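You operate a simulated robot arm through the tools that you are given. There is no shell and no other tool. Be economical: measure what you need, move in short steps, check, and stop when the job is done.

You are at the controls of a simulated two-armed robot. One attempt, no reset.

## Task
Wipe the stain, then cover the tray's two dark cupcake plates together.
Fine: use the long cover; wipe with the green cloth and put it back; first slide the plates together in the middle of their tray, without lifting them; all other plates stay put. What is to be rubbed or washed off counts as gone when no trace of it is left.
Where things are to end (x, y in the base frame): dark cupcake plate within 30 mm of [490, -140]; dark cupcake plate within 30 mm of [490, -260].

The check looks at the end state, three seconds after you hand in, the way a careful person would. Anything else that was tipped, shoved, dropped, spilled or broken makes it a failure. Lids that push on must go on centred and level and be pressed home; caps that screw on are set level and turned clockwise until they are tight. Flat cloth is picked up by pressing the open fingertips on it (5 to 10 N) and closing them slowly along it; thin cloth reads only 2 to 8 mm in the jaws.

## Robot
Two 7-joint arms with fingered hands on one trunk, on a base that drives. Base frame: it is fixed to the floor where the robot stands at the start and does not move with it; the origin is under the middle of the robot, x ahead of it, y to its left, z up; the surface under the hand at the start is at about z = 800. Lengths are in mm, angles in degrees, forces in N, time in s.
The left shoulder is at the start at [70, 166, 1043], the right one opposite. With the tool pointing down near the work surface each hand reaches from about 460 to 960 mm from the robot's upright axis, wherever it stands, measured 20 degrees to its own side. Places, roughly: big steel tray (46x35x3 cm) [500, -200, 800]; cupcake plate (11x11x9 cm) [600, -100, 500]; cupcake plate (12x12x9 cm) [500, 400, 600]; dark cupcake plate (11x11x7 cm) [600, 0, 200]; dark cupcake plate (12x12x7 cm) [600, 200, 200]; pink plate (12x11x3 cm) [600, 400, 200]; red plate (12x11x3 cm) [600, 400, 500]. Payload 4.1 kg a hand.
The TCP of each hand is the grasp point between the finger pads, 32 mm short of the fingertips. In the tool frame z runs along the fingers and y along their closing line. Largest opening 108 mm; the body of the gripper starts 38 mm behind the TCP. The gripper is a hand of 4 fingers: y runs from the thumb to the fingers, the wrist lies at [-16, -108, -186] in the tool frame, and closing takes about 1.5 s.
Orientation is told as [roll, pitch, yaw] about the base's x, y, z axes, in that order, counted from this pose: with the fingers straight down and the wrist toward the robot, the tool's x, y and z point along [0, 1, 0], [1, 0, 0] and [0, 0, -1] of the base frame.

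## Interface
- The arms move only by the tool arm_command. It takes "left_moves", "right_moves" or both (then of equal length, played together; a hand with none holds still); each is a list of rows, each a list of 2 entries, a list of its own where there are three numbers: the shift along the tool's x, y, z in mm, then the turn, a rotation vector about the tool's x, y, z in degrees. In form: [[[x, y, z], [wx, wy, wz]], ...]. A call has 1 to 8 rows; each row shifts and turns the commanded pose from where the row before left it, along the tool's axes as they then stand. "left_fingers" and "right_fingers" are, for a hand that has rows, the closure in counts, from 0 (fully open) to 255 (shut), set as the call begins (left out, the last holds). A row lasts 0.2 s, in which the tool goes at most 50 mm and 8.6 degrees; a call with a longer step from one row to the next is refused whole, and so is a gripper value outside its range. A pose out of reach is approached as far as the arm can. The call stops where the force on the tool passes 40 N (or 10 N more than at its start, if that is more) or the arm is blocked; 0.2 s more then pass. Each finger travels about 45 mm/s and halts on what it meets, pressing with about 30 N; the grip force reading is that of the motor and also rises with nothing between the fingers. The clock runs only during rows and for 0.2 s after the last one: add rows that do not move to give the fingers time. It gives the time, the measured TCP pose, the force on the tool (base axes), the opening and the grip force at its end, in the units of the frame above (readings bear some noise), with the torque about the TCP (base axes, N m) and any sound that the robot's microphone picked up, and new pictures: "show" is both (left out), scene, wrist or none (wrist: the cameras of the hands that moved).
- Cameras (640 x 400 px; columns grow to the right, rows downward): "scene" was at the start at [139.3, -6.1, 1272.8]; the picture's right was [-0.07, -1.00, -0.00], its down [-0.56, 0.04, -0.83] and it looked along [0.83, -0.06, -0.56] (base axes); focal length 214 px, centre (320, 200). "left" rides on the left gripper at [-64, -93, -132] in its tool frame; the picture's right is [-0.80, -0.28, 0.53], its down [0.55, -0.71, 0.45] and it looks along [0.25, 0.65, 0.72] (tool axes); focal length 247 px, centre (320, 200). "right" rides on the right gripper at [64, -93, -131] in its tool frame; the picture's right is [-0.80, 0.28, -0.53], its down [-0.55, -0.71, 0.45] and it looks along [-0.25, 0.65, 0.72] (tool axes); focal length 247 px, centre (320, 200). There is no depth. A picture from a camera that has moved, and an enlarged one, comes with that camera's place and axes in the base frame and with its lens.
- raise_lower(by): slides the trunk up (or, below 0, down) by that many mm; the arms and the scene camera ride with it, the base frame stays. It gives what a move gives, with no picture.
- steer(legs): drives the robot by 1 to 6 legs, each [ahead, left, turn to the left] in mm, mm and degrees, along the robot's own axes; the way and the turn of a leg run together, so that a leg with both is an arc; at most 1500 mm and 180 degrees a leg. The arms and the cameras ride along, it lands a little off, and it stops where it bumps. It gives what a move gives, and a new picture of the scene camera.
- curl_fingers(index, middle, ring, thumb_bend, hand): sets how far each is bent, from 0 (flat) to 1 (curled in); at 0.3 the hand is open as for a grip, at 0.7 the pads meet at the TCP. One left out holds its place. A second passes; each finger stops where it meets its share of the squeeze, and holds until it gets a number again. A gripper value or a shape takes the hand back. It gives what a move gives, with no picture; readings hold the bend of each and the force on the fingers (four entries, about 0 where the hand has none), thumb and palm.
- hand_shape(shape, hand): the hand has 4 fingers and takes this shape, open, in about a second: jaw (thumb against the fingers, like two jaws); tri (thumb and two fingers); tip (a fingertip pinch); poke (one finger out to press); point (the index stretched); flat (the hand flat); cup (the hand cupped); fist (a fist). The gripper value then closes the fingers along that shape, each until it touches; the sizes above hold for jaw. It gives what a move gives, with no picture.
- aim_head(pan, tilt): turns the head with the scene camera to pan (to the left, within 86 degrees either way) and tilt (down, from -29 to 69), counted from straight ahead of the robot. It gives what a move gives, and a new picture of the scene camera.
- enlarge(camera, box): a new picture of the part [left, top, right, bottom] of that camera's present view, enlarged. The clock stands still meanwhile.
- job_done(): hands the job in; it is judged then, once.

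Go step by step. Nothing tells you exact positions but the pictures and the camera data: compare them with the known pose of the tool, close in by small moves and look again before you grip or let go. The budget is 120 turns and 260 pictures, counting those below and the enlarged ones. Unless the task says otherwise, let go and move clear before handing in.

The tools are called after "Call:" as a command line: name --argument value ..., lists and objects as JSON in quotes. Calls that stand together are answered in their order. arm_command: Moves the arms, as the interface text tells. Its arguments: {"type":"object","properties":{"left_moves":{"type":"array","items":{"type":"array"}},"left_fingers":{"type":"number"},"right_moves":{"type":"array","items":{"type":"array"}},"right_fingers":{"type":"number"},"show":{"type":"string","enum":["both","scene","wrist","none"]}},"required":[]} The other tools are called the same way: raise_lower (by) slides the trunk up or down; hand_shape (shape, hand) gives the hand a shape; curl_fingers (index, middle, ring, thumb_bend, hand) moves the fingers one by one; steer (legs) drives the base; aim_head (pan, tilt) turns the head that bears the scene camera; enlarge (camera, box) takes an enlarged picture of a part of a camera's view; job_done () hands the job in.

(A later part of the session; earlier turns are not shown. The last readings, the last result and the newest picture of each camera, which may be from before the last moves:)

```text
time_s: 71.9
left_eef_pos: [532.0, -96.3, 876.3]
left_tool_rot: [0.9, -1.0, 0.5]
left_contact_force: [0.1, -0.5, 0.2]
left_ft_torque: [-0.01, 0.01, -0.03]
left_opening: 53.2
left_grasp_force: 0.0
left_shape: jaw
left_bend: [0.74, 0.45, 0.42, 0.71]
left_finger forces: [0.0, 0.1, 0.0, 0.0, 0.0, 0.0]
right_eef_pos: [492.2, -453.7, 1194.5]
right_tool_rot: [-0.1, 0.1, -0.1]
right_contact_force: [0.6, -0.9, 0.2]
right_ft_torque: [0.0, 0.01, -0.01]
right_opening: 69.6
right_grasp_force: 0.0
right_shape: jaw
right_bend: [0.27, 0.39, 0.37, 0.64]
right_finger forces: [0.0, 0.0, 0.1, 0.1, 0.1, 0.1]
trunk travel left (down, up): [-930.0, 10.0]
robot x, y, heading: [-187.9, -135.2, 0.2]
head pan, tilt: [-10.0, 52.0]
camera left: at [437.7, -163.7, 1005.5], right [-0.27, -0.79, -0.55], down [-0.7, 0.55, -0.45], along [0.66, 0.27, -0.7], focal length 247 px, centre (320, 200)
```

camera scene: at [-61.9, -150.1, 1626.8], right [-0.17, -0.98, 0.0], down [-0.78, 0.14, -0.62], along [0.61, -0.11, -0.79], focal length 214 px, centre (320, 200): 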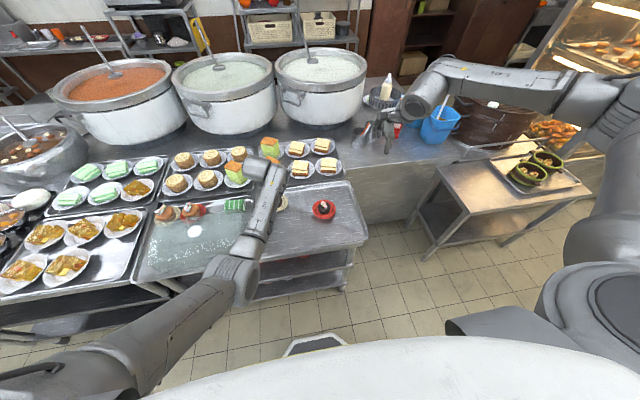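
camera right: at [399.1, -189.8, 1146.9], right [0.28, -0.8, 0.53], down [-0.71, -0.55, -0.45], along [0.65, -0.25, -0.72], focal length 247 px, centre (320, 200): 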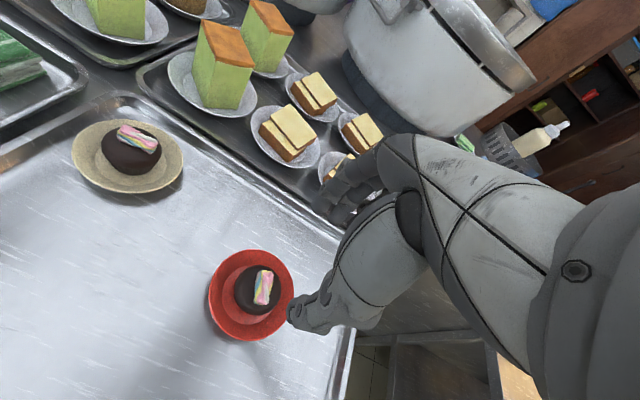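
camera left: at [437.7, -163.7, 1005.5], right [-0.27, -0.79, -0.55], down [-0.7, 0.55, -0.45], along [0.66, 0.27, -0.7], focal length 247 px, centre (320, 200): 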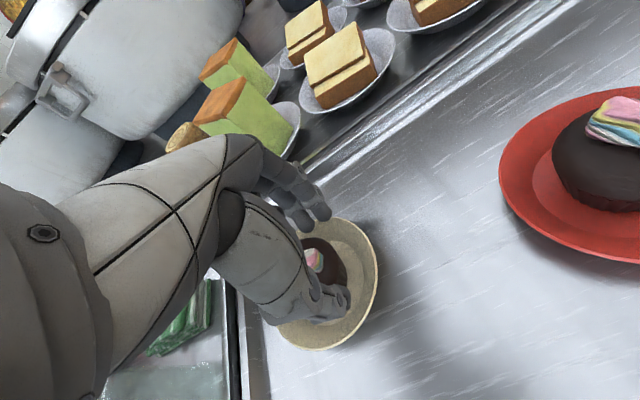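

The arm is lagging its command slightly (z +6), so something may be resisting. I'll look at the elbow area.

Call:
aim_head --pan 20 --tilt 55

Call:
enlarge --camera "scene" --box '[200, 110, 440, 260]'

```text
time_s: 72.8
left_eef_pos: [530.3, -94.9, 873.1]
left_tool_rot: [1.0, -0.8, 0.5]
left_contact_force: [0.5, 0.1, 0.0]
left_ft_torque: [0.0, -0.02, 0.01]
left_opening: 53.1
left_grasp_force: 0.0
left_shape: jaw
left_bend: [0.74, 0.45, 0.42, 0.71]
left_finger forces: [0.0, 0.0, 0.0, 0.0, 0.0, 0.0]
right_eef_pos: [492.8, -454.6, 1195.4]
right_tool_rot: [0.0, 0.0, -0.1]
right_contact_force: [-0.3, 0.8, 0.5]
right_ft_torque: [0.02, -0.01, -0.03]
right_opening: 69.6
right_grasp_force: 0.1
right_shape: jaw
right_bend: [0.27, 0.39, 0.37, 0.64]
right_finger forces: [0.0, 0.0, 0.1, 0.0, 0.0, 0.0]
trunk travel left (down, up): [-930.0, 10.0]
robot x, y, heading: [-188.0, -135.8, -0.0]
head pan, tilt: [20.0, 55.0]
camera scene: at [-67.7, -111.6, 1622.9], right [0.34, -0.94, 0.0], down [-0.77, -0.28, -0.57], along [0.54, 0.2, -0.82], focal length 214 px, centre (320, 200)
```

scene: 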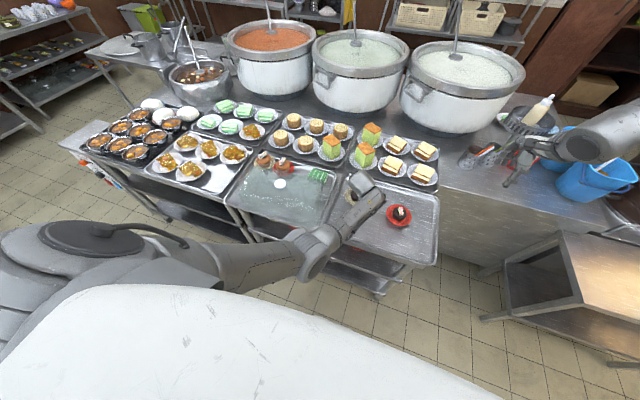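

```text
2.67 times, centred on (320, 185) of scene
camera zoom: at [-67.7, -111.6, 1622.9], right [0.34, -0.94, 0.0], down [-0.77, -0.28, -0.57], along [0.54, 0.2, -0.82], focal length 572 px, centre (320, 240)
```

zoom: 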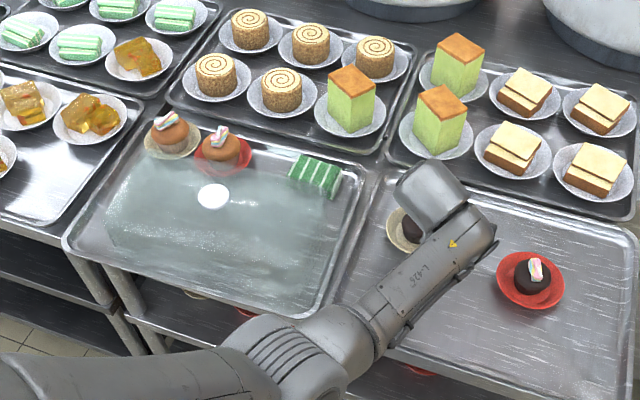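

The elbow seems to be against the table's front edge. I'll firm the hold slightly, then drag the plate by backing the base, which also frees the elbow.

Call:
arm_command --left_moves '[[[0, 0, 0], [0, 0, 0]], [[0, 0, 0], [0, 0, 0]], [[0, 0, 0], [0, 0, 0]]]' --left_fingers 145 --show "wrist"

Call:
enlarge --camera "left" --box '[220, 180, 460, 380]'

```text
time_s: 73.6
left_eef_pos: [528.9, -92.9, 870.8]
left_tool_rot: [1.1, -0.5, 0.7]
left_contact_force: [0.8, -1.5, 2.2]
left_ft_torque: [0.02, -0.09, 0.01]
left_opening: 47.4
left_grasp_force: 0.0
left_shape: jaw
left_bend: [0.74, 0.47, 0.45, 0.72]
left_finger forces: [0.1, 1.0, 0.5, 0.0, 0.1, 0.1]
right_eef_pos: [491.3, -454.1, 1195.1]
right_tool_rot: [-0.1, -0.1, -0.1]
right_contact_force: [-0.5, 0.6, -0.7]
right_ft_torque: [-0.05, -0.02, 0.02]
right_opening: 69.6
right_grasp_force: 0.0
right_shape: jaw
right_bend: [0.27, 0.39, 0.37, 0.64]
right_finger forces: [0.0, 0.1, 0.0, 0.0, 0.0, 0.0]
trunk travel left (down, up): [-930.0, 10.0]
robot x, y, heading: [-182.9, -139.0, -0.0]
head pan, tilt: [20.0, 55.0]
camera left: at [435.0, -161.6, 1000.9], right [-0.27, -0.79, -0.55], down [-0.71, 0.55, -0.44], along [0.65, 0.27, -0.71], focal length 247 px, centre (320, 200)
```

left: 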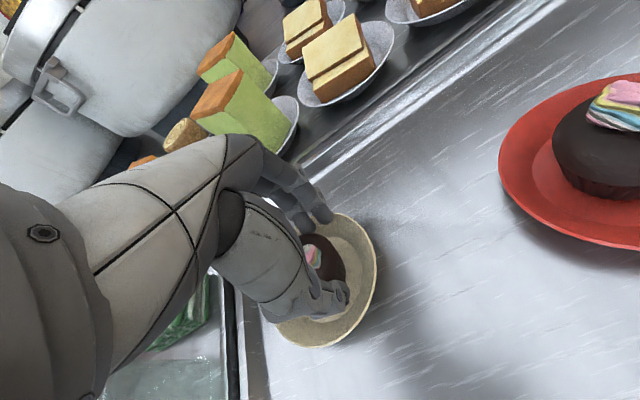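

```text
2.00 times, centred on (340, 280) of left
camera zoom: at [435.0, -161.6, 1000.9], right [-0.27, -0.79, -0.55], down [-0.71, 0.55, -0.44], along [0.65, 0.27, -0.71], focal length 494 px, centre (280, 40)
```

zoom: 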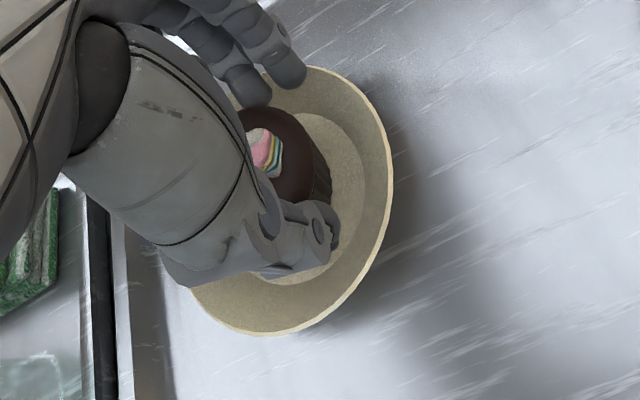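

The hand slid a bit relative to the cupcake. I'll release, lift clear, reposition the base farther back, and regrip.

Call:
arm_command --left_moves '[[[0, 0, 0], [0, 0, 0]], [[0, 0, 0], [0, 0, 0]], [[0, 0, 0], [0, 0, 0]], [[0, 0, 0], [0, 0, 0]], [[0, 0, -20], [0, 0, 0]], [[0, 0, -40], [0, 0, 0]], [[0, 0, -40], [0, 0, 0]], [[0, 0, 0], [0, 0, 0]]]' --left_fingers 80 --show "none"

Call:
steer --legs '[[-130, -120, 0]]'

Call:
arm_command --left_moves '[[[35, 35, 0], [0, 0, 0]], [[35, 35, 0], [0, 0, 0]], [[35, 35, 0], [0, 0, 0]], [[15, 25, 0], [0, 0, 0]], [[0, 0, 0], [0, 0, 0]]]' --show "both"

```text
time_s: 75.6
left_eef_pos: [534.5, -48.8, 964.5]
left_tool_rot: [4.4, -0.9, 2.4]
left_contact_force: [0.1, 0.0, -0.4]
left_ft_torque: [0.06, 0.01, -0.01]
left_opening: 73.8
left_grasp_force: 0.1
left_shape: jaw
left_bend: [0.27, 0.38, 0.35, 0.62]
left_finger forces: [0.1, 0.0, 0.0, 0.0, 0.1, 0.1]
right_eef_pos: [492.0, -453.3, 1194.1]
right_tool_rot: [0.0, -0.1, 0.0]
right_contact_force: [-0.6, -0.2, 0.1]
right_ft_torque: [0.01, 0.0, -0.04]
right_opening: 69.6
right_grasp_force: 0.2
right_shape: jaw
right_bend: [0.27, 0.39, 0.37, 0.64]
right_finger forces: [0.1, 0.0, 0.1, 0.0, 0.0, 0.1]
trunk travel left (down, up): [-930.0, 10.0]
robot x, y, heading: [-188.8, -138.0, 0.3]
head pan, tilt: [20.0, 55.0]
stopped in row 8 (left hand): the arm was blocked; the commanded pose is now the measured one
```

```text
time_s: 77.1
left_eef_pos: [404.6, -168.1, 962.3]
left_tool_rot: [4.3, -0.7, 2.3]
left_contact_force: [0.2, -0.2, -0.5]
left_ft_torque: [-0.03, 0.02, 0.0]
left_opening: 73.7
left_grasp_force: 0.0
left_shape: jaw
left_bend: [0.27, 0.38, 0.35, 0.62]
left_finger forces: [0.0, 0.0, 0.0, 0.1, 0.0, 0.0]
right_eef_pos: [363.2, -571.0, 1194.6]
right_tool_rot: [-0.1, 0.0, 0.0]
right_contact_force: [0.4, 0.6, -0.1]
right_ft_torque: [-0.02, -0.01, -0.01]
right_opening: 69.3
right_grasp_force: 0.0
right_shape: jaw
right_bend: [0.27, 0.39, 0.37, 0.64]
right_finger forces: [0.0, 0.0, 0.0, 0.0, 0.0, 0.0]
trunk travel left (down, up): [-930.0, 10.0]
robot x, y, heading: [-317.3, -256.5, 0.5]
head pan, tilt: [20.0, 55.0]
camera scene: at [-195.9, -229.4, 1622.6], right [0.34, -0.94, 0.0], down [-0.77, -0.28, -0.57], along [0.54, 0.2, -0.82], focal length 214 px, centre (320, 200)
```

scene: 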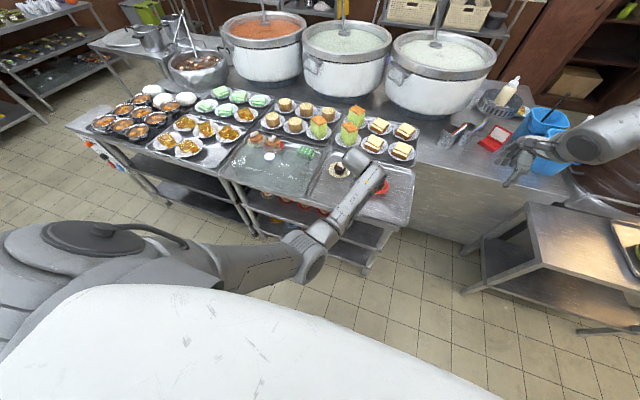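

```text
time_s: 78.3
left_eef_pos: [527.5, -42.3, 974.9]
left_tool_rot: [4.2, -0.8, 2.5]
left_contact_force: [0.7, 0.1, 0.0]
left_ft_torque: [0.03, -0.01, 0.01]
left_opening: 73.7
left_grasp_force: 0.0
left_shape: jaw
left_bend: [0.27, 0.38, 0.35, 0.62]
left_finger forces: [0.1, 0.1, 0.1, 0.0, 0.0, 0.0]
right_eef_pos: [362.4, -573.7, 1194.6]
right_tool_rot: [-0.1, 0.1, 0.0]
right_contact_force: [0.6, -0.2, -0.1]
right_ft_torque: [0.03, 0.03, -0.02]
right_opening: 69.2
right_grasp_force: 0.1
right_shape: jaw
right_bend: [0.27, 0.39, 0.37, 0.64]
right_finger forces: [0.0, 0.0, 0.0, 0.1, 0.0, 0.0]
trunk travel left (down, up): [-930.0, 10.0]
robot x, y, heading: [-318.7, -253.9, -0.1]
head pan, tilt: [20.0, 55.0]
camera scene: at [-198.4, -231.5, 1622.9], right [0.34, -0.94, 0.0], down [-0.77, -0.28, -0.57], along [0.54, 0.2, -0.82], focal length 214 px, centre (320, 200)
camera left: at [437.4, -121.5, 1100.1], right [-0.24, -0.77, -0.59], down [-0.72, 0.55, -0.42], along [0.65, 0.33, -0.69], focal length 247 px, centre (320, 200)
```

scene: 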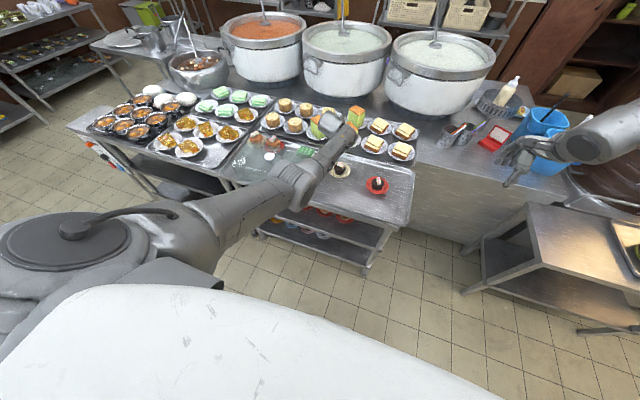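
left: 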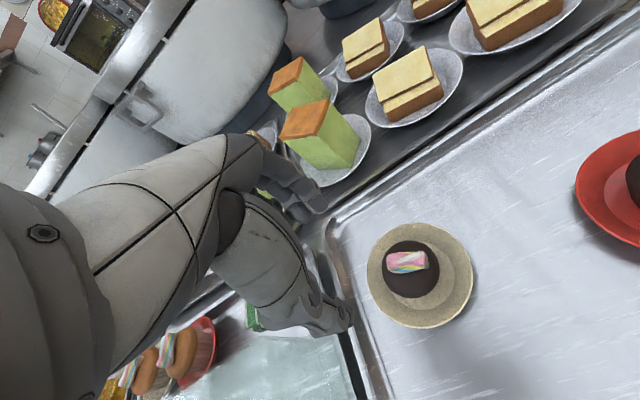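

Now the arm is well extended, and the tan plate is near [521,−75]. I'll level the hand and move over it.

Call:
arm_command --left_moves '[[[0, 0, 0], [0.8, -4.2, 2.5]], [[-30, -4, 0], [0, 0, 0]], [[0, 0, 0], [0, 0, 0]]]' --left_fingers 70 --show "wrist"

Call:
enlarge --camera "left" --box '[220, 180, 460, 380]'

```text
time_s: 79.1
left_eef_pos: [523.7, -74.3, 974.4]
left_tool_rot: [0.1, 0.1, -0.1]
left_contact_force: [-0.3, 0.4, 0.5]
left_ft_torque: [0.01, -0.02, -0.02]
left_opening: 78.1
left_grasp_force: 0.0
left_shape: jaw
left_bend: [0.26, 0.37, 0.34, 0.6]
left_finger forces: [0.0, 0.0, 0.0, 0.1, 0.0, 0.0]
right_eef_pos: [360.0, -576.2, 1195.2]
right_tool_rot: [0.0, -0.2, 0.0]
right_contact_force: [-0.4, 0.4, -0.4]
right_ft_torque: [0.03, 0.0, -0.01]
right_opening: 69.5
right_grasp_force: 0.0
right_shape: jaw
right_bend: [0.27, 0.39, 0.37, 0.64]
right_finger forces: [0.0, 0.0, 0.1, 0.0, 0.1, 0.0]
trunk travel left (down, up): [-930.0, 10.0]
robot x, y, heading: [-320.8, -257.8, 0.2]
head pan, tilt: [20.0, 55.0]
camera left: at [431.2, -139.0, 1106.5], right [-0.29, -0.8, -0.53], down [-0.71, 0.55, -0.45], along [0.65, 0.25, -0.72], focal length 247 px, centre (320, 200)
```

left: 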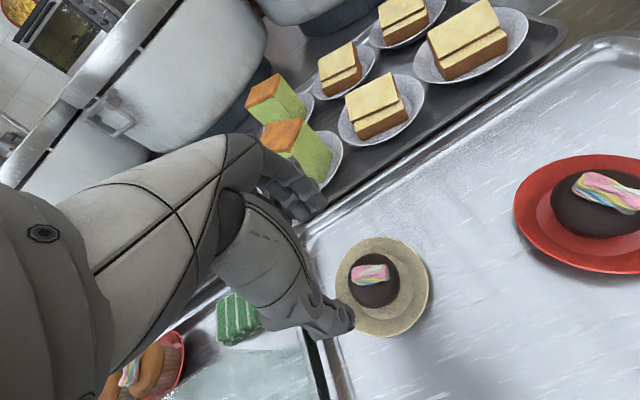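

```text
2.00 times, centred on (340, 280) of left
camera zoom: at [431.2, -139.0, 1106.5], right [-0.29, -0.8, -0.53], down [-0.71, 0.55, -0.45], along [0.65, 0.25, -0.72], focal length 494 px, centre (280, 40)
```

zoom: 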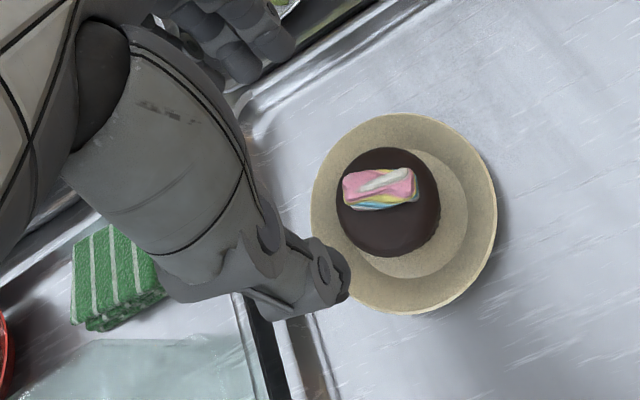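

Call:
arm_command --left_moves '[[[-4, -6, 40], [0, 0, 0]], [[0, 0, 40], [0, 0, 0]], [[0, 0, 14], [0, 0, 0]], [[0, 0, 10], [0, 0, 0]], [[0, 0, 0], [0, 0, 0]]]' --left_fingers 85 --show "wrist"

Call:
enlarge --camera "left" --box '[220, 180, 460, 380]'

```text
time_s: 80.3
left_eef_pos: [530.9, -88.0, 927.8]
left_tool_rot: [-0.4, -2.0, -0.6]
left_contact_force: [0.3, 0.3, -0.3]
left_ft_torque: [0.03, -0.02, 0.02]
left_opening: 72.3
left_grasp_force: 0.1
left_shape: jaw
left_bend: [0.27, 0.39, 0.36, 0.63]
left_finger forces: [0.0, 0.1, 0.1, 0.0, 0.1, 0.0]
left hand out of reach, approached as far as the arm can: row 2, 3, 4
right_eef_pos: [361.6, -576.0, 1195.0]
right_tool_rot: [0.0, 0.0, 0.0]
right_contact_force: [-0.5, -0.1, 0.4]
right_ft_torque: [0.0, 0.03, -0.01]
right_opening: 69.7
right_grasp_force: 0.0
right_shape: jaw
right_bend: [0.27, 0.39, 0.37, 0.64]
right_finger forces: [0.1, 0.0, 0.0, 0.0, 0.1, 0.0]
trunk travel left (down, up): [-930.0, 10.0]
robot x, y, heading: [-317.8, -256.7, -0.1]
head pan, tilt: [20.0, 55.0]
camera left: at [432.9, -150.4, 1056.5], right [-0.27, -0.8, -0.54], down [-0.68, 0.55, -0.48], along [0.68, 0.24, -0.7], focal length 247 px, centre (320, 200)
```

left: 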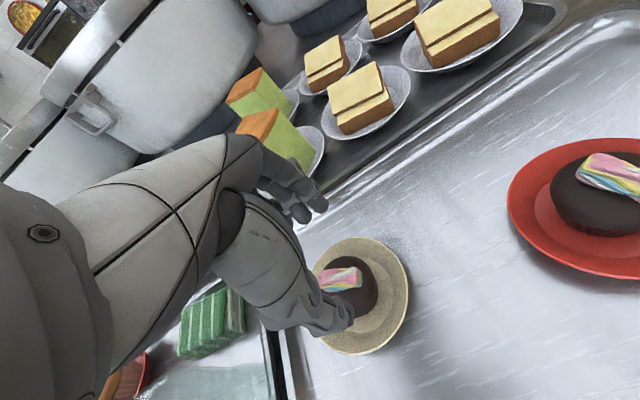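

```text
2.00 times, centred on (340, 280) of left
camera zoom: at [432.9, -150.4, 1056.5], right [-0.27, -0.8, -0.54], down [-0.68, 0.55, -0.48], along [0.68, 0.24, -0.7], focal length 494 px, centre (280, 40)
```

zoom: 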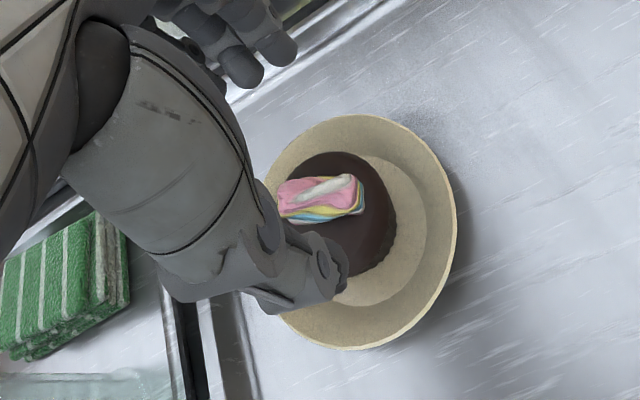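

Too far out at this height. I'll raise, drive forward about 65 mm, and come back down.

Call:
arm_command --left_moves '[[[0, 0, -45], [2, 0.4, 0]], [[0, -30, 0], [0, 0, 0]], [[0, -40, 0], [0, 0, 0]], [[0, 0, 0], [0, 0, 0]]]' --left_fingers 70 --show "none"

Call:
steer --legs '[[65, 0, 0]]'

Call:
enlarge --camera "left" --box '[220, 180, 460, 380]'

```text
time_s: 81.3
left_eef_pos: [447.7, -79.7, 949.0]
left_tool_rot: [0.5, 2.1, 0.0]
left_contact_force: [-0.4, -0.3, -0.7]
left_ft_torque: [0.02, 0.0, 0.0]
left_opening: 78.1
left_grasp_force: 0.0
left_shape: jaw
left_bend: [0.26, 0.37, 0.34, 0.6]
left_finger forces: [0.1, 0.0, 0.1, 0.0, 0.0, 0.0]
right_eef_pos: [362.4, -574.3, 1194.0]
right_tool_rot: [0.1, 0.0, 0.0]
right_contact_force: [0.4, 0.3, -0.1]
right_ft_torque: [0.03, 0.02, 0.02]
right_opening: 69.8
right_grasp_force: 0.1
right_shape: jaw
right_bend: [0.27, 0.39, 0.37, 0.64]
right_finger forces: [0.0, 0.0, 0.1, 0.0, 0.0, 0.1]
trunk travel left (down, up): [-930.0, 10.0]
robot x, y, heading: [-318.2, -258.5, -0.0]
head pan, tilt: [20.0, 55.0]
```

```text
time_s: 82.3
left_eef_pos: [506.5, -79.6, 953.3]
left_tool_rot: [0.5, 1.7, -0.1]
left_contact_force: [-0.7, 0.1, -0.5]
left_ft_torque: [0.0, -0.03, 0.0]
left_opening: 77.8
left_grasp_force: 0.1
left_shape: jaw
left_bend: [0.26, 0.37, 0.34, 0.6]
left_finger forces: [0.0, 0.0, 0.0, 0.0, 0.1, 0.1]
right_eef_pos: [419.2, -573.6, 1199.8]
right_tool_rot: [0.0, -0.5, -0.1]
right_contact_force: [-0.8, -0.3, -0.4]
right_ft_torque: [-0.01, -0.04, -0.03]
right_opening: 69.6
right_grasp_force: 0.1
right_shape: jaw
right_bend: [0.27, 0.39, 0.37, 0.64]
right_finger forces: [0.0, 0.0, 0.0, 0.0, 0.0, 0.1]
trunk travel left (down, up): [-930.0, 10.0]
robot x, y, heading: [-251.0, -252.8, -0.0]
head pan, tilt: [20.0, 55.0]
camera scene: at [-143.7, -231.4, 1623.7], right [0.34, -0.94, 0.0], down [-0.77, -0.28, -0.58], along [0.54, 0.2, -0.82], focal length 214 px, centre (320, 200)
```

scene: 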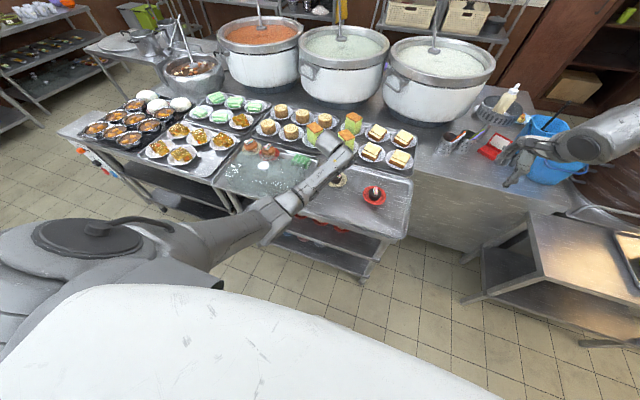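

```text
2.00 times, centred on (340, 280) of left
camera zoom: at [418.0, -144.9, 1087.1], right [-0.3, -0.79, -0.53], down [-0.72, 0.55, -0.42], along [0.63, 0.25, -0.74], focal length 494 px, centre (280, 40)
```

zoom: 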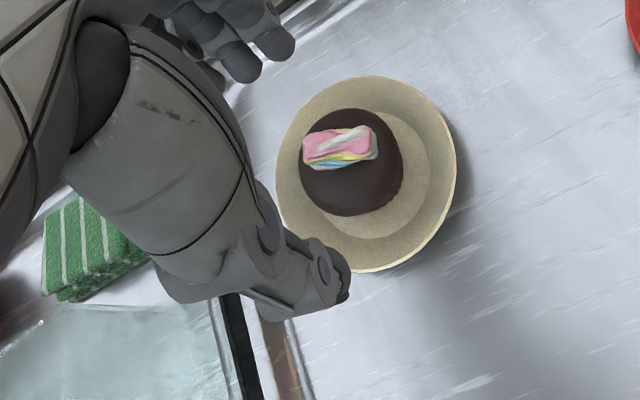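

Call:
arm_command --left_moves '[[[0, 9, 30], [-1.7, -0.5, 0]], [[0, 0, 30], [0, 0, 0]], [[0, 0, 0], [0, 0, 0]], [[0, 0, 0], [0, 0, 0]]]' --left_fingers 85 --show "wrist"

Call:
enlarge --camera "left" --box '[220, 180, 460, 380]'

```text
time_s: 83.3
left_eef_pos: [519.0, -79.2, 888.1]
left_tool_rot: [-0.1, 0.4, 0.0]
left_contact_force: [-0.2, 0.5, -1.3]
left_ft_torque: [0.0, -0.03, 0.05]
left_opening: 72.0
left_grasp_force: 0.0
left_shape: jaw
left_bend: [0.27, 0.39, 0.36, 0.63]
left_finger forces: [0.0, 0.1, 0.0, 0.0, 0.0, 0.0]
right_eef_pos: [425.6, -575.2, 1195.4]
right_tool_rot: [0.0, -0.1, 0.1]
right_contact_force: [0.9, -0.3, 0.0]
right_ft_torque: [0.0, -0.02, 0.01]
right_opening: 69.7
right_grasp_force: 0.0
right_shape: jaw
right_bend: [0.27, 0.39, 0.37, 0.64]
right_finger forces: [0.1, 0.0, 0.1, 0.0, 0.0, 0.0]
trunk travel left (down, up): [-930.0, 10.0]
robot x, y, heading: [-254.7, -257.8, 0.4]
head pan, tilt: [20.0, 55.0]
camera left: at [427.4, -143.9, 1020.5], right [-0.29, -0.8, -0.53], down [-0.71, 0.55, -0.44], along [0.65, 0.25, -0.72], focal length 247 px, centre (320, 200)
```

left: 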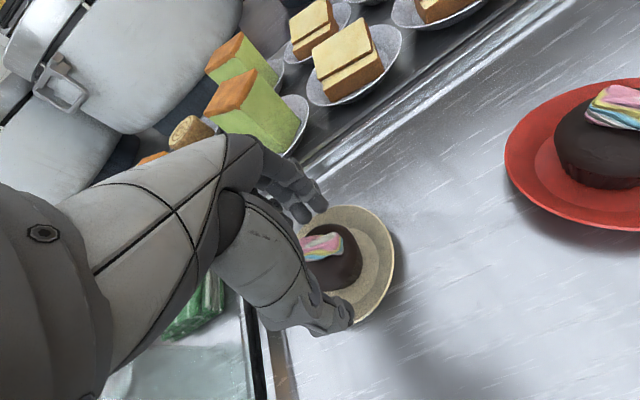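

```text
2.00 times, centred on (340, 280) of left
camera zoom: at [427.4, -143.9, 1020.5], right [-0.29, -0.8, -0.53], down [-0.71, 0.55, -0.44], along [0.65, 0.25, -0.72], focal length 494 px, centre (280, 40)
```

zoom: 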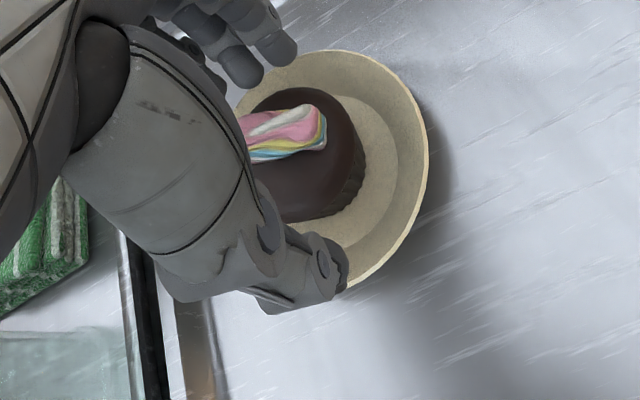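

Call:
arm_command --left_moves '[[[0, 0, 10], [0, 0, 0]], [[0, 0, 8], [0, 0, 0]], [[0, 0, 0], [0, 0, 0]], [[0, 0, 0], [0, 0, 0]]]' --left_fingers 125 --show "none"

Call:
arm_command --left_moves '[[[0, 0, 0], [0, 0, 0]], [[0, 0, 0], [0, 0, 0]], [[0, 0, 0], [0, 0, 0]]]' --left_fingers 140 --show "wrist"

Call:
enlarge --camera "left" --box '[220, 180, 460, 380]'

```text
time_s: 84.3
left_eef_pos: [520.1, -79.4, 868.6]
left_tool_rot: [0.0, 0.3, -0.1]
left_contact_force: [0.0, 0.2, -0.7]
left_ft_torque: [-0.01, 0.0, 0.01]
left_opening: 55.8
left_grasp_force: 0.0
left_shape: jaw
left_bend: [0.74, 0.44, 0.42, 0.7]
left_finger forces: [0.0, 0.4, 0.1, 0.0, 0.5, 0.1]
right_eef_pos: [425.2, -574.1, 1194.4]
right_tool_rot: [-0.1, 0.0, 0.0]
right_contact_force: [0.5, 0.4, -0.1]
right_ft_torque: [-0.03, 0.02, 0.02]
right_opening: 69.2
right_grasp_force: 0.0
right_shape: jaw
right_bend: [0.27, 0.39, 0.37, 0.64]
right_finger forces: [0.0, 0.0, 0.1, 0.0, 0.0, 0.0]
trunk travel left (down, up): [-930.0, 10.0]
robot x, y, heading: [-254.0, -256.9, 0.1]
head pan, tilt: [20.0, 55.0]
```

```text
time_s: 85.1
left_eef_pos: [518.0, -79.9, 870.8]
left_tool_rot: [0.0, 0.4, -0.1]
left_contact_force: [0.0, -0.7, -1.3]
left_ft_torque: [0.03, 0.02, -0.01]
left_opening: 48.3
left_grasp_force: 30.1
left_shape: jaw
left_bend: [0.74, 0.46, 0.49, 0.72]
left_finger forces: [13.2, 8.5, 3.7, 0.1, 27.1, 0.1]
right_eef_pos: [425.2, -575.1, 1194.6]
right_tool_rot: [0.0, 0.0, -0.2]
right_contact_force: [0.1, -0.7, -0.3]
right_ft_torque: [0.0, -0.02, 0.0]
right_opening: 69.7
right_grasp_force: 0.2
right_shape: jaw
right_bend: [0.27, 0.39, 0.37, 0.64]
right_finger forces: [0.0, 0.0, 0.0, 0.0, 0.0, 0.0]
trunk travel left (down, up): [-930.0, 10.0]
robot x, y, heading: [-253.5, -254.8, 0.1]
head pan, tilt: [20.0, 55.0]
camera left: at [427.0, -144.0, 1002.5], right [-0.29, -0.8, -0.53], down [-0.71, 0.55, -0.44], along [0.65, 0.25, -0.72], focal length 247 px, centre (320, 200)
```

left: 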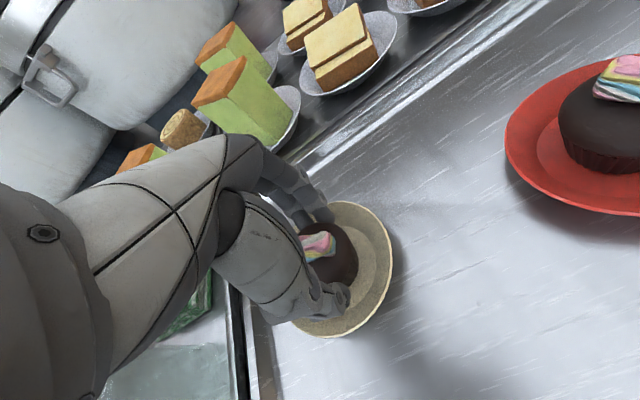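

```text
2.00 times, centred on (340, 280) of left
camera zoom: at [427.0, -144.0, 1002.5], right [-0.29, -0.8, -0.53], down [-0.71, 0.55, -0.44], along [0.65, 0.25, -0.72], focal length 494 px, centre (280, 40)
```

zoom: 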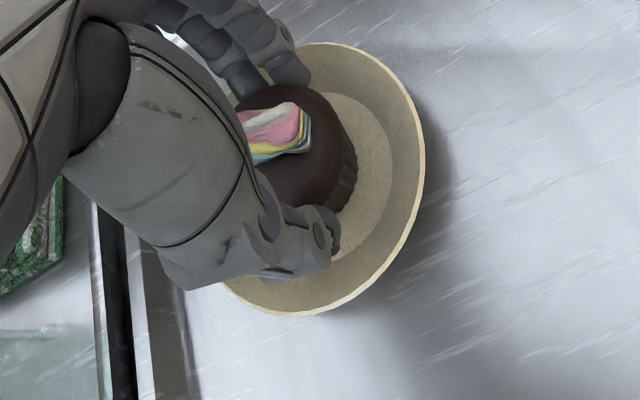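

Gripped lightly and centred. I'll drag the remaining (−22, −61).

Call:
arm_command --left_moves '[[[-9, -3, 0], [0, 0, 0]], [[-9, -3, 0], [0, 0, 0]], [[-9, -3, 0], [0, 0, 0]], [[-9, -3, 0], [0, 0, 0]], [[-9, -4, 0], [0, 0, 0]], [[-8, -3, 0], [0, 0, 0]], [[-8, -3, 0], [0, 0, 0]], [[0, 0, 0], [0, 0, 0]]]' --show "wrist"

Call:
enlarge --camera "left" --box '[220, 150, 540, 380]'

Call:
aim_head --pan 5 --tilt 52

Call:
enlarge --camera "scene" --box '[240, 130, 400, 230]'

```text
time_s: 86.9
left_eef_pos: [497.9, -141.1, 870.5]
left_tool_rot: [0.0, 0.4, -0.2]
left_contact_force: [0.0, -0.5, -0.6]
left_ft_torque: [-0.02, 0.06, -0.03]
left_opening: 48.6
left_grasp_force: 29.7
left_shape: jaw
left_bend: [0.74, 0.46, 0.49, 0.72]
left_finger forces: [13.4, 8.6, 3.8, 0.0, 27.0, 0.1]
right_eef_pos: [424.0, -574.6, 1195.0]
right_tool_rot: [0.1, 0.1, -0.1]
right_contact_force: [0.8, -1.5, 0.3]
right_ft_torque: [0.0, 0.01, 0.02]
right_opening: 69.5
right_grasp_force: 0.0
right_shape: jaw
right_bend: [0.27, 0.39, 0.37, 0.64]
right_finger forces: [0.0, 0.0, 0.0, 0.0, 0.1, 0.0]
trunk travel left (down, up): [-930.0, 10.0]
robot x, y, heading: [-251.7, -259.3, 0.1]
head pan, tilt: [20.0, 55.0]
camera left: at [405.1, -205.1, 1002.6], right [-0.29, -0.8, -0.53], down [-0.71, 0.55, -0.44], along [0.65, 0.25, -0.72], focal length 247 px, centre (320, 200)
```

left: 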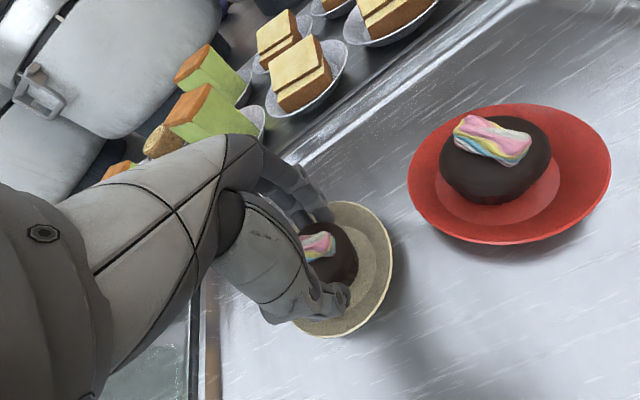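

```text
1.74 times, centred on (380, 265) of left
camera zoom: at [405.1, -205.1, 1002.6], right [-0.29, -0.8, -0.53], down [-0.71, 0.55, -0.44], along [0.65, 0.25, -0.72], focal length 430 px, centre (216, 87)
```

zoom: 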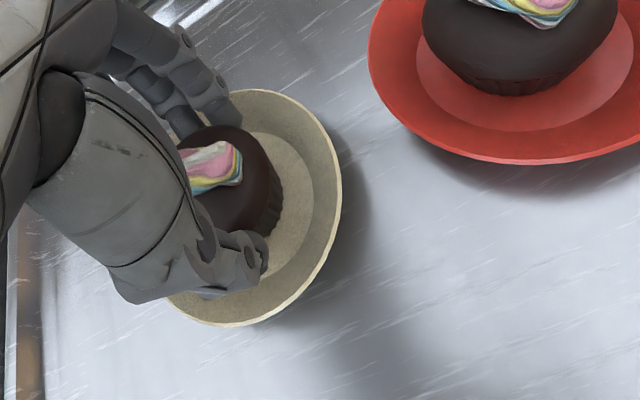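

```text
time_s: 87.7
left_eef_pos: [496.7, -140.5, 870.8]
left_tool_rot: [0.0, 0.4, -0.2]
left_contact_force: [0.1, -0.3, -0.8]
left_ft_torque: [-0.01, 0.03, 0.04]
left_opening: 48.4
left_grasp_force: 29.8
left_shape: jaw
left_bend: [0.74, 0.46, 0.49, 0.72]
left_finger forces: [13.4, 8.6, 3.6, 0.0, 27.0, 0.1]
right_eef_pos: [425.3, -574.2, 1194.5]
right_tool_rot: [0.0, 0.0, -0.1]
right_contact_force: [-0.4, -0.3, -0.2]
right_ft_torque: [0.0, 0.01, -0.01]
right_opening: 69.4
right_grasp_force: 0.0
right_shape: jaw
right_bend: [0.27, 0.39, 0.37, 0.64]
right_finger forces: [0.1, 0.0, 0.1, 0.0, 0.0, 0.0]
trunk travel left (down, up): [-930.0, 10.0]
robot x, y, heading: [-252.4, -253.2, -0.1]
head pan, tilt: [5.0, 52.0]
camera scene: at [-127.5, -249.7, 1626.7], right [0.09, -1.0, 0.0], down [-0.79, -0.07, -0.62], along [0.61, 0.05, -0.79], focal length 214 px, centre (320, 200)
```

scene: 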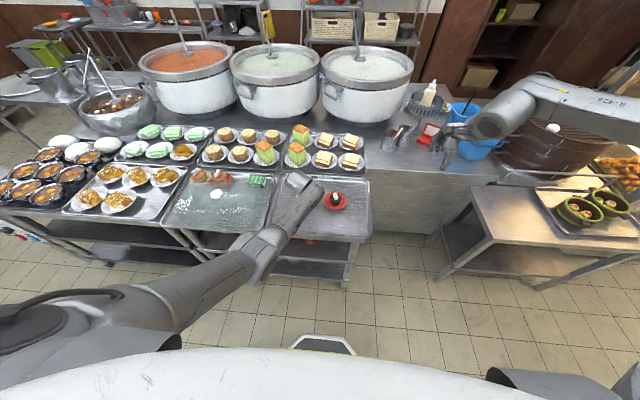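

```text
4.00 times, centred on (320, 180) of scene
camera zoom: at [-127.5, -249.7, 1626.7], right [0.09, -1.0, 0.0], down [-0.79, -0.07, -0.62], along [0.61, 0.05, -0.79], focal length 858 px, centre (320, 280)
```

zoom: 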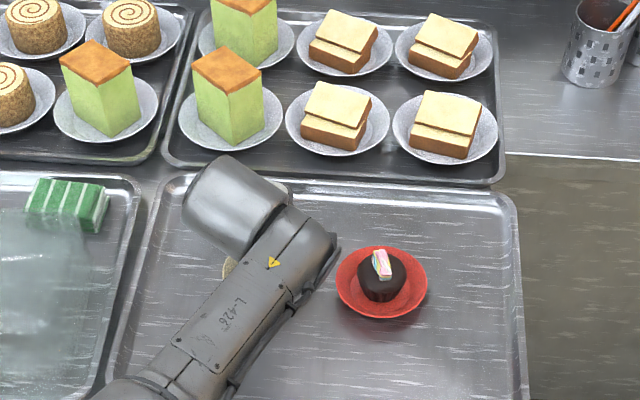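

A gap of about 25 mm remains between the plates. I'll slide the tan plate 8 mm more, release, and rise.

Call:
arm_command --left_moves '[[[-4, 0, 0], [0, 0, 0]], [[-4, 0, 0], [0, 0, 0]], [[0, 0, 0], [0, 0, 0]]]' --show "none"

Call:
arm_command --left_moves '[[[0, 0, 0], [0, 0, 0]], [[0, 0, 0], [0, 0, 0]], [[0, 0, 0], [0, 0, 0]], [[0, 0, 0], [0, 0, 0]], [[0, 0, -10], [0, 0, 0]], [[0, 0, -40], [0, 0, 0]], [[0, 0, -48], [0, 0, 0]], [[0, 0, -48], [0, 0, 0]]]' --left_fingers 90 --show "wrist"

Call:
arm_command --left_moves '[[[40, 0, -25], [0, 0, 0]], [[40, 0, -25], [0, 0, 0]], [[40, 0, -25], [0, 0, 0]], [[40, 0, -25], [0, 0, 0]], [[40, 0, 0], [0, 0, 0]], [[40, 0, 0], [0, 0, 0]], [[40, 0, 0], [0, 0, 0]]]' --show "scene"

Call:
enlarge --camera "scene" --box '[240, 130, 400, 230]'

```text
time_s: 88.5
left_eef_pos: [497.2, -149.0, 870.8]
left_tool_rot: [0.0, 0.4, -0.1]
left_contact_force: [-0.9, 0.0, 0.0]
left_ft_torque: [-0.01, 0.03, -0.02]
left_opening: 48.4
left_grasp_force: 30.3
left_shape: jaw
left_bend: [0.74, 0.46, 0.49, 0.72]
left_finger forces: [13.3, 8.6, 3.8, 0.1, 27.0, 0.0]
right_eef_pos: [425.5, -574.2, 1195.4]
right_tool_rot: [0.0, 0.0, 0.0]
right_contact_force: [0.4, -0.5, -0.8]
right_ft_torque: [0.02, 0.04, -0.01]
right_opening: 69.5
right_grasp_force: 0.0
right_shape: jaw
right_bend: [0.27, 0.39, 0.37, 0.64]
right_finger forces: [0.1, 0.1, 0.1, 0.0, 0.1, 0.0]
trunk travel left (down, up): [-930.0, 10.0]
robot x, y, heading: [-255.8, -256.6, -0.1]
head pan, tilt: [5.0, 52.0]
```

```text
time_s: 90.3
left_eef_pos: [497.2, -147.5, 1015.5]
left_tool_rot: [0.0, 0.4, -0.1]
left_contact_force: [0.1, 0.0, 0.0]
left_ft_torque: [0.02, -0.03, 0.01]
left_opening: 69.6
left_grasp_force: 0.1
left_shape: jaw
left_bend: [0.27, 0.39, 0.37, 0.64]
left_finger forces: [0.0, 0.1, 0.0, 0.0, 0.0, 0.0]
right_eef_pos: [425.3, -574.0, 1195.3]
right_tool_rot: [0.0, -0.1, -0.1]
right_contact_force: [0.4, -0.5, 2.0]
right_ft_torque: [-0.01, -0.02, -0.02]
right_opening: 69.4
right_grasp_force: 0.0
right_shape: jaw
right_bend: [0.27, 0.39, 0.37, 0.64]
right_finger forces: [0.0, 0.0, 0.1, 0.0, 0.0, 0.1]
trunk travel left (down, up): [-930.0, 10.0]
robot x, y, heading: [-249.8, -257.5, 0.1]
head pan, tilt: [5.0, 52.0]
camera left: at [405.7, -212.9, 1147.5], right [-0.29, -0.8, -0.53], down [-0.71, 0.55, -0.44], along [0.65, 0.25, -0.72], focal length 247 px, centre (320, 200)
```

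left: 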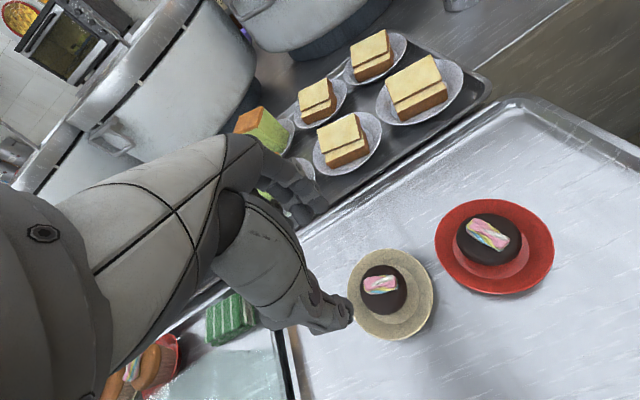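

```text
time_s: 91.9
left_eef_pos: [497.3, 134.4, 1116.1]
left_tool_rot: [-0.1, 0.3, -0.1]
left_contact_force: [-1.1, 0.5, 0.3]
left_ft_torque: [0.02, 0.0, 0.01]
left_opening: 69.6
left_grasp_force: 0.0
left_shape: jaw
left_bend: [0.27, 0.39, 0.37, 0.64]
left_finger forces: [0.0, 0.1, 0.0, 0.0, 0.0, 0.0]
right_eef_pos: [425.2, -573.8, 1195.0]
right_tool_rot: [-0.1, 0.0, -0.1]
right_contact_force: [-1.4, -0.2, -0.2]
right_ft_torque: [-0.01, -0.02, 0.0]
right_opening: 69.6
right_grasp_force: 0.0
right_shape: jaw
right_bend: [0.27, 0.39, 0.37, 0.64]
right_finger forces: [0.1, 0.1, 0.0, 0.0, 0.1, 0.0]
trunk travel left (down, up): [-930.0, 10.0]
robot x, y, heading: [-252.1, -257.0, -0.1]
head pan, tilt: [5.0, 52.0]
camera scene: at [-127.9, -247.7, 1626.8], right [0.09, -1.0, 0.0], down [-0.79, -0.07, -0.62], along [0.61, 0.05, -0.79], focal length 214 px, centre (320, 200)
```

scene: 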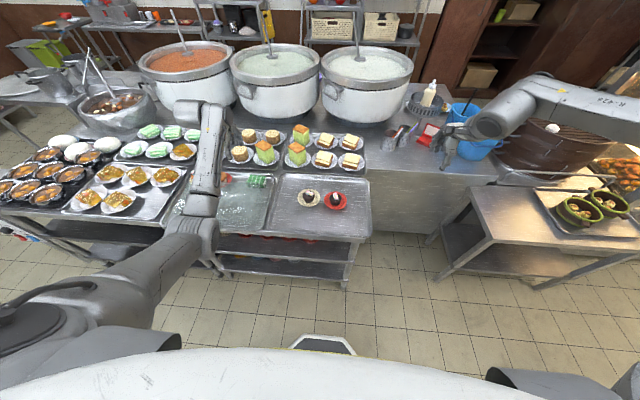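

```text
4.00 times, centred on (320, 180) of scene
camera zoom: at [-127.9, -247.7, 1626.8], right [0.09, -1.0, 0.0], down [-0.79, -0.07, -0.62], along [0.61, 0.05, -0.79], focal length 858 px, centre (320, 280)
```

zoom: 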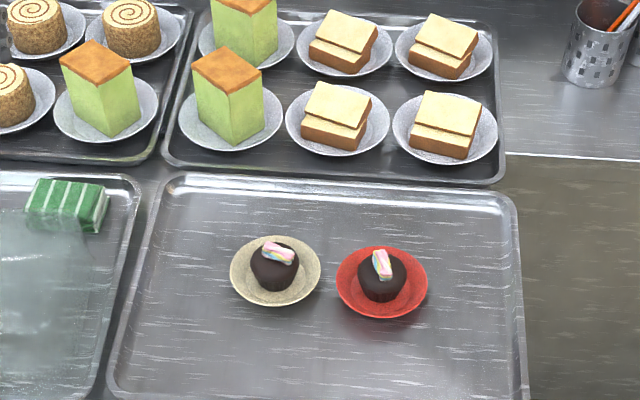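

The plates are at about [493,−144] and [488,−270], both in tolerance, and together. Next is the cover: I'll drive to a comfortable stance for the left hand to take the knob.

Call:
steer --legs '[[-50, 235, 0]]'

Call:
arm_command --left_moves '[[[-40, -20, 0], [0, 0, 0]], [[-40, -10, 0], [0, 0, 0]], [[-40, 0, 0], [0, 0, 0]], [[0, 0, 0], [0, 0, 0]]]' --left_fingers 45 --show "both"

Call:
enlarge --camera "scene" --box '[160, 130, 400, 280]'

```text
time_s: 93.7
left_eef_pos: [447.8, 366.6, 1116.6]
left_tool_rot: [0.0, 0.5, 0.0]
left_contact_force: [-1.1, 0.3, 0.1]
left_ft_torque: [0.0, 0.01, -0.01]
left_opening: 69.5
left_grasp_force: 0.0
left_shape: jaw
left_bend: [0.27, 0.39, 0.37, 0.64]
left_finger forces: [0.0, 0.0, 0.0, 0.1, 0.1, 0.0]
right_eef_pos: [374.8, -339.8, 1193.8]
right_tool_rot: [0.0, 0.1, 0.1]
right_contact_force: [-0.4, 0.2, 0.9]
right_ft_torque: [-0.03, 0.03, -0.03]
right_opening: 69.4
right_grasp_force: 0.1
right_shape: jaw
right_bend: [0.27, 0.39, 0.37, 0.64]
right_finger forces: [0.1, 0.1, 0.1, 0.0, 0.0, 0.0]
trunk travel left (down, up): [-930.0, 10.0]
robot x, y, heading: [-304.2, -19.2, 0.2]
head pan, tilt: [5.0, 52.0]
camera scene: at [-177.6, -17.4, 1626.7], right [0.09, -1.0, 0.0], down [-0.79, -0.07, -0.62], along [0.61, 0.06, -0.79], focal length 214 px, centre (320, 200)
```

scene: 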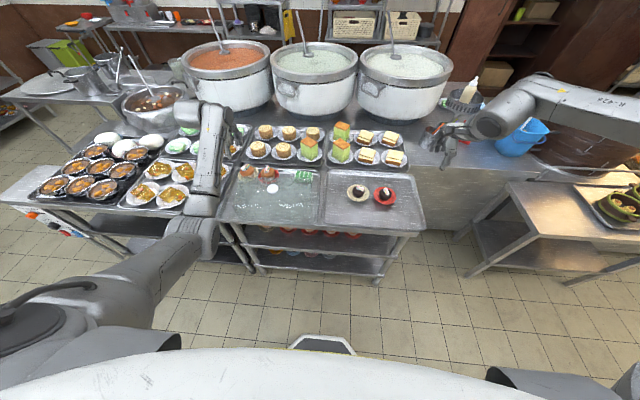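

```text
time_s: 94.7
left_eef_pos: [415.9, 246.7, 1116.3]
left_tool_rot: [0.0, 0.5, 0.1]
left_contact_force: [0.4, 0.2, 0.0]
left_ft_torque: [0.0, 0.0, -0.02]
left_opening: 88.6
left_grasp_force: 0.0
left_shape: jaw
left_bend: [0.26, 0.34, 0.32, 0.52]
left_finger forces: [0.1, 0.1, 0.0, 0.0, 0.1, 0.0]
right_eef_pos: [375.4, -338.4, 1195.7]
right_tool_rot: [-0.1, 0.0, 0.2]
right_contact_force: [-0.6, 0.3, -0.7]
right_ft_torque: [0.0, 0.01, 0.04]
right_opening: 69.4
right_grasp_force: 0.0
right_shape: jaw
right_bend: [0.27, 0.39, 0.37, 0.64]
right_finger forces: [0.1, 0.0, 0.0, 0.1, 0.0, 0.0]
trunk travel left (down, up): [-930.0, 10.0]
robot x, y, heading: [-304.3, -24.6, 0.3]
head pan, tilt: [5.0, 52.0]
camera scene: at [-178.2, -14.7, 1626.8], right [0.09, -1.0, 0.0], down [-0.78, -0.07, -0.62], along [0.61, 0.06, -0.79], focal length 214 px, centre (320, 200)
camera left: at [325.0, 183.5, 1249.3], right [-0.29, -0.8, -0.53], down [-0.71, 0.55, -0.44], along [0.64, 0.25, -0.72], focal length 247 px, centre (320, 200)
```

scene: 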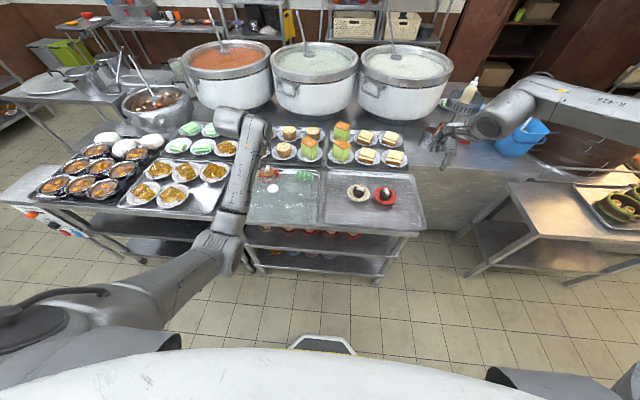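
left: 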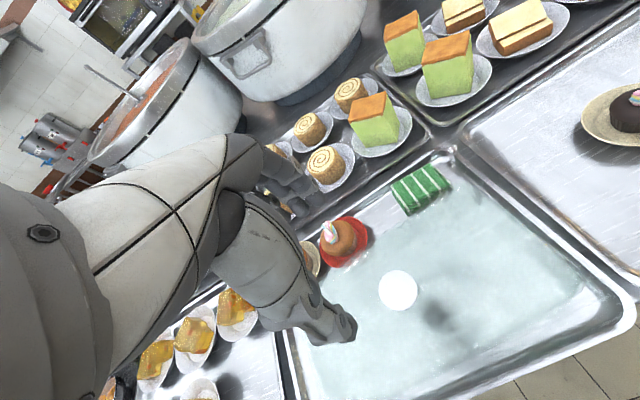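

```text
2.67 times, centred on (280, 205) of scene
camera zoom: at [-178.2, -14.7, 1626.8], right [0.09, -1.0, 0.0], down [-0.78, -0.07, -0.62], along [0.61, 0.06, -0.79], focal length 572 px, centre (427, 187)
```

zoom: 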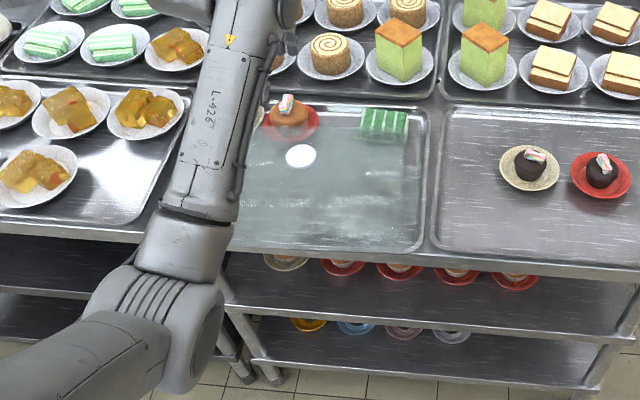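

The knob is at about [416,246], right under the hand. I'll descend partway.

Call:
arm_command --left_moves '[[[0, 0, 45], [-0.5, 0, 0]], [[0, 0, 45], [0, 0, 0]], [[0, 0, 30], [0, 0, 0]], [[0, 0, 0], [0, 0, 0]]]' --show "wrist"

Call:
enlarge --camera "left" --box '[220, 180, 540, 400]'

```text
time_s: 95.7
left_eef_pos: [416.9, 246.6, 996.9]
left_tool_rot: [0.0, -0.1, -0.1]
left_contact_force: [-0.3, -0.4, 0.2]
left_ft_torque: [-0.01, 0.03, -0.03]
left_opening: 89.1
left_grasp_force: 0.1
left_shape: jaw
left_bend: [0.26, 0.34, 0.32, 0.52]
left_finger forces: [0.0, 0.0, 0.1, 0.0, 0.1, 0.1]
right_eef_pos: [376.3, -338.4, 1195.7]
right_tool_rot: [0.0, 0.1, 0.1]
right_contact_force: [-0.5, 0.2, -0.6]
right_ft_torque: [-0.01, -0.02, 0.01]
right_opening: 69.3
right_grasp_force: 0.1
right_shape: jaw
right_bend: [0.27, 0.39, 0.37, 0.64]
right_finger forces: [0.1, 0.0, 0.1, 0.0, 0.1, 0.1]
trunk travel left (down, up): [-930.0, 10.0]
robot x, y, heading: [-305.3, -23.1, 0.1]
head pan, tilt: [5.0, 52.0]
camera left: at [323.8, 183.2, 1128.3], right [-0.28, -0.8, -0.53], down [-0.7, 0.55, -0.45], along [0.65, 0.25, -0.72], focal length 247 px, centre (320, 200)
```

left: 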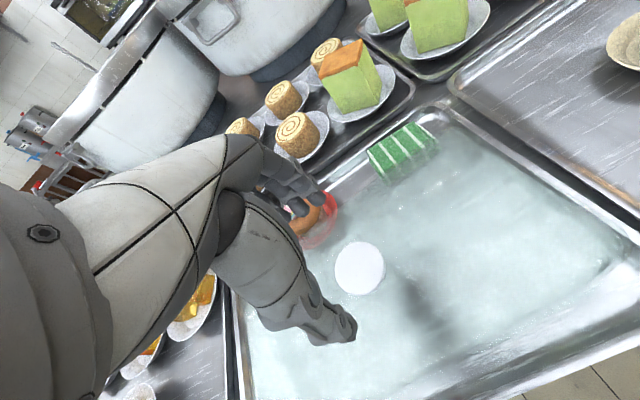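

```text
1.82 times, centred on (380, 290) of left
camera zoom: at [323.8, 183.2, 1128.3], right [-0.28, -0.8, -0.53], down [-0.7, 0.55, -0.45], along [0.65, 0.25, -0.72], focal length 449 px, centre (211, 36)
```

zoom: 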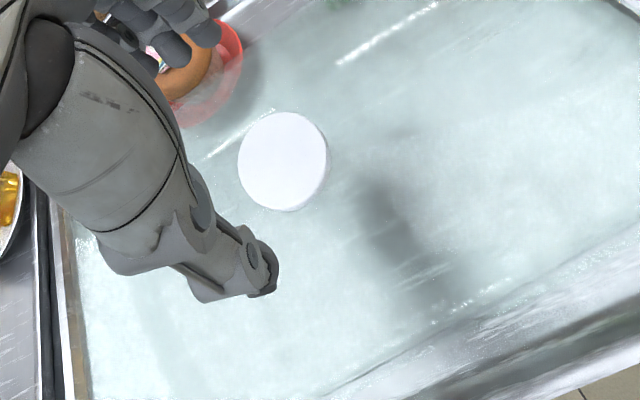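

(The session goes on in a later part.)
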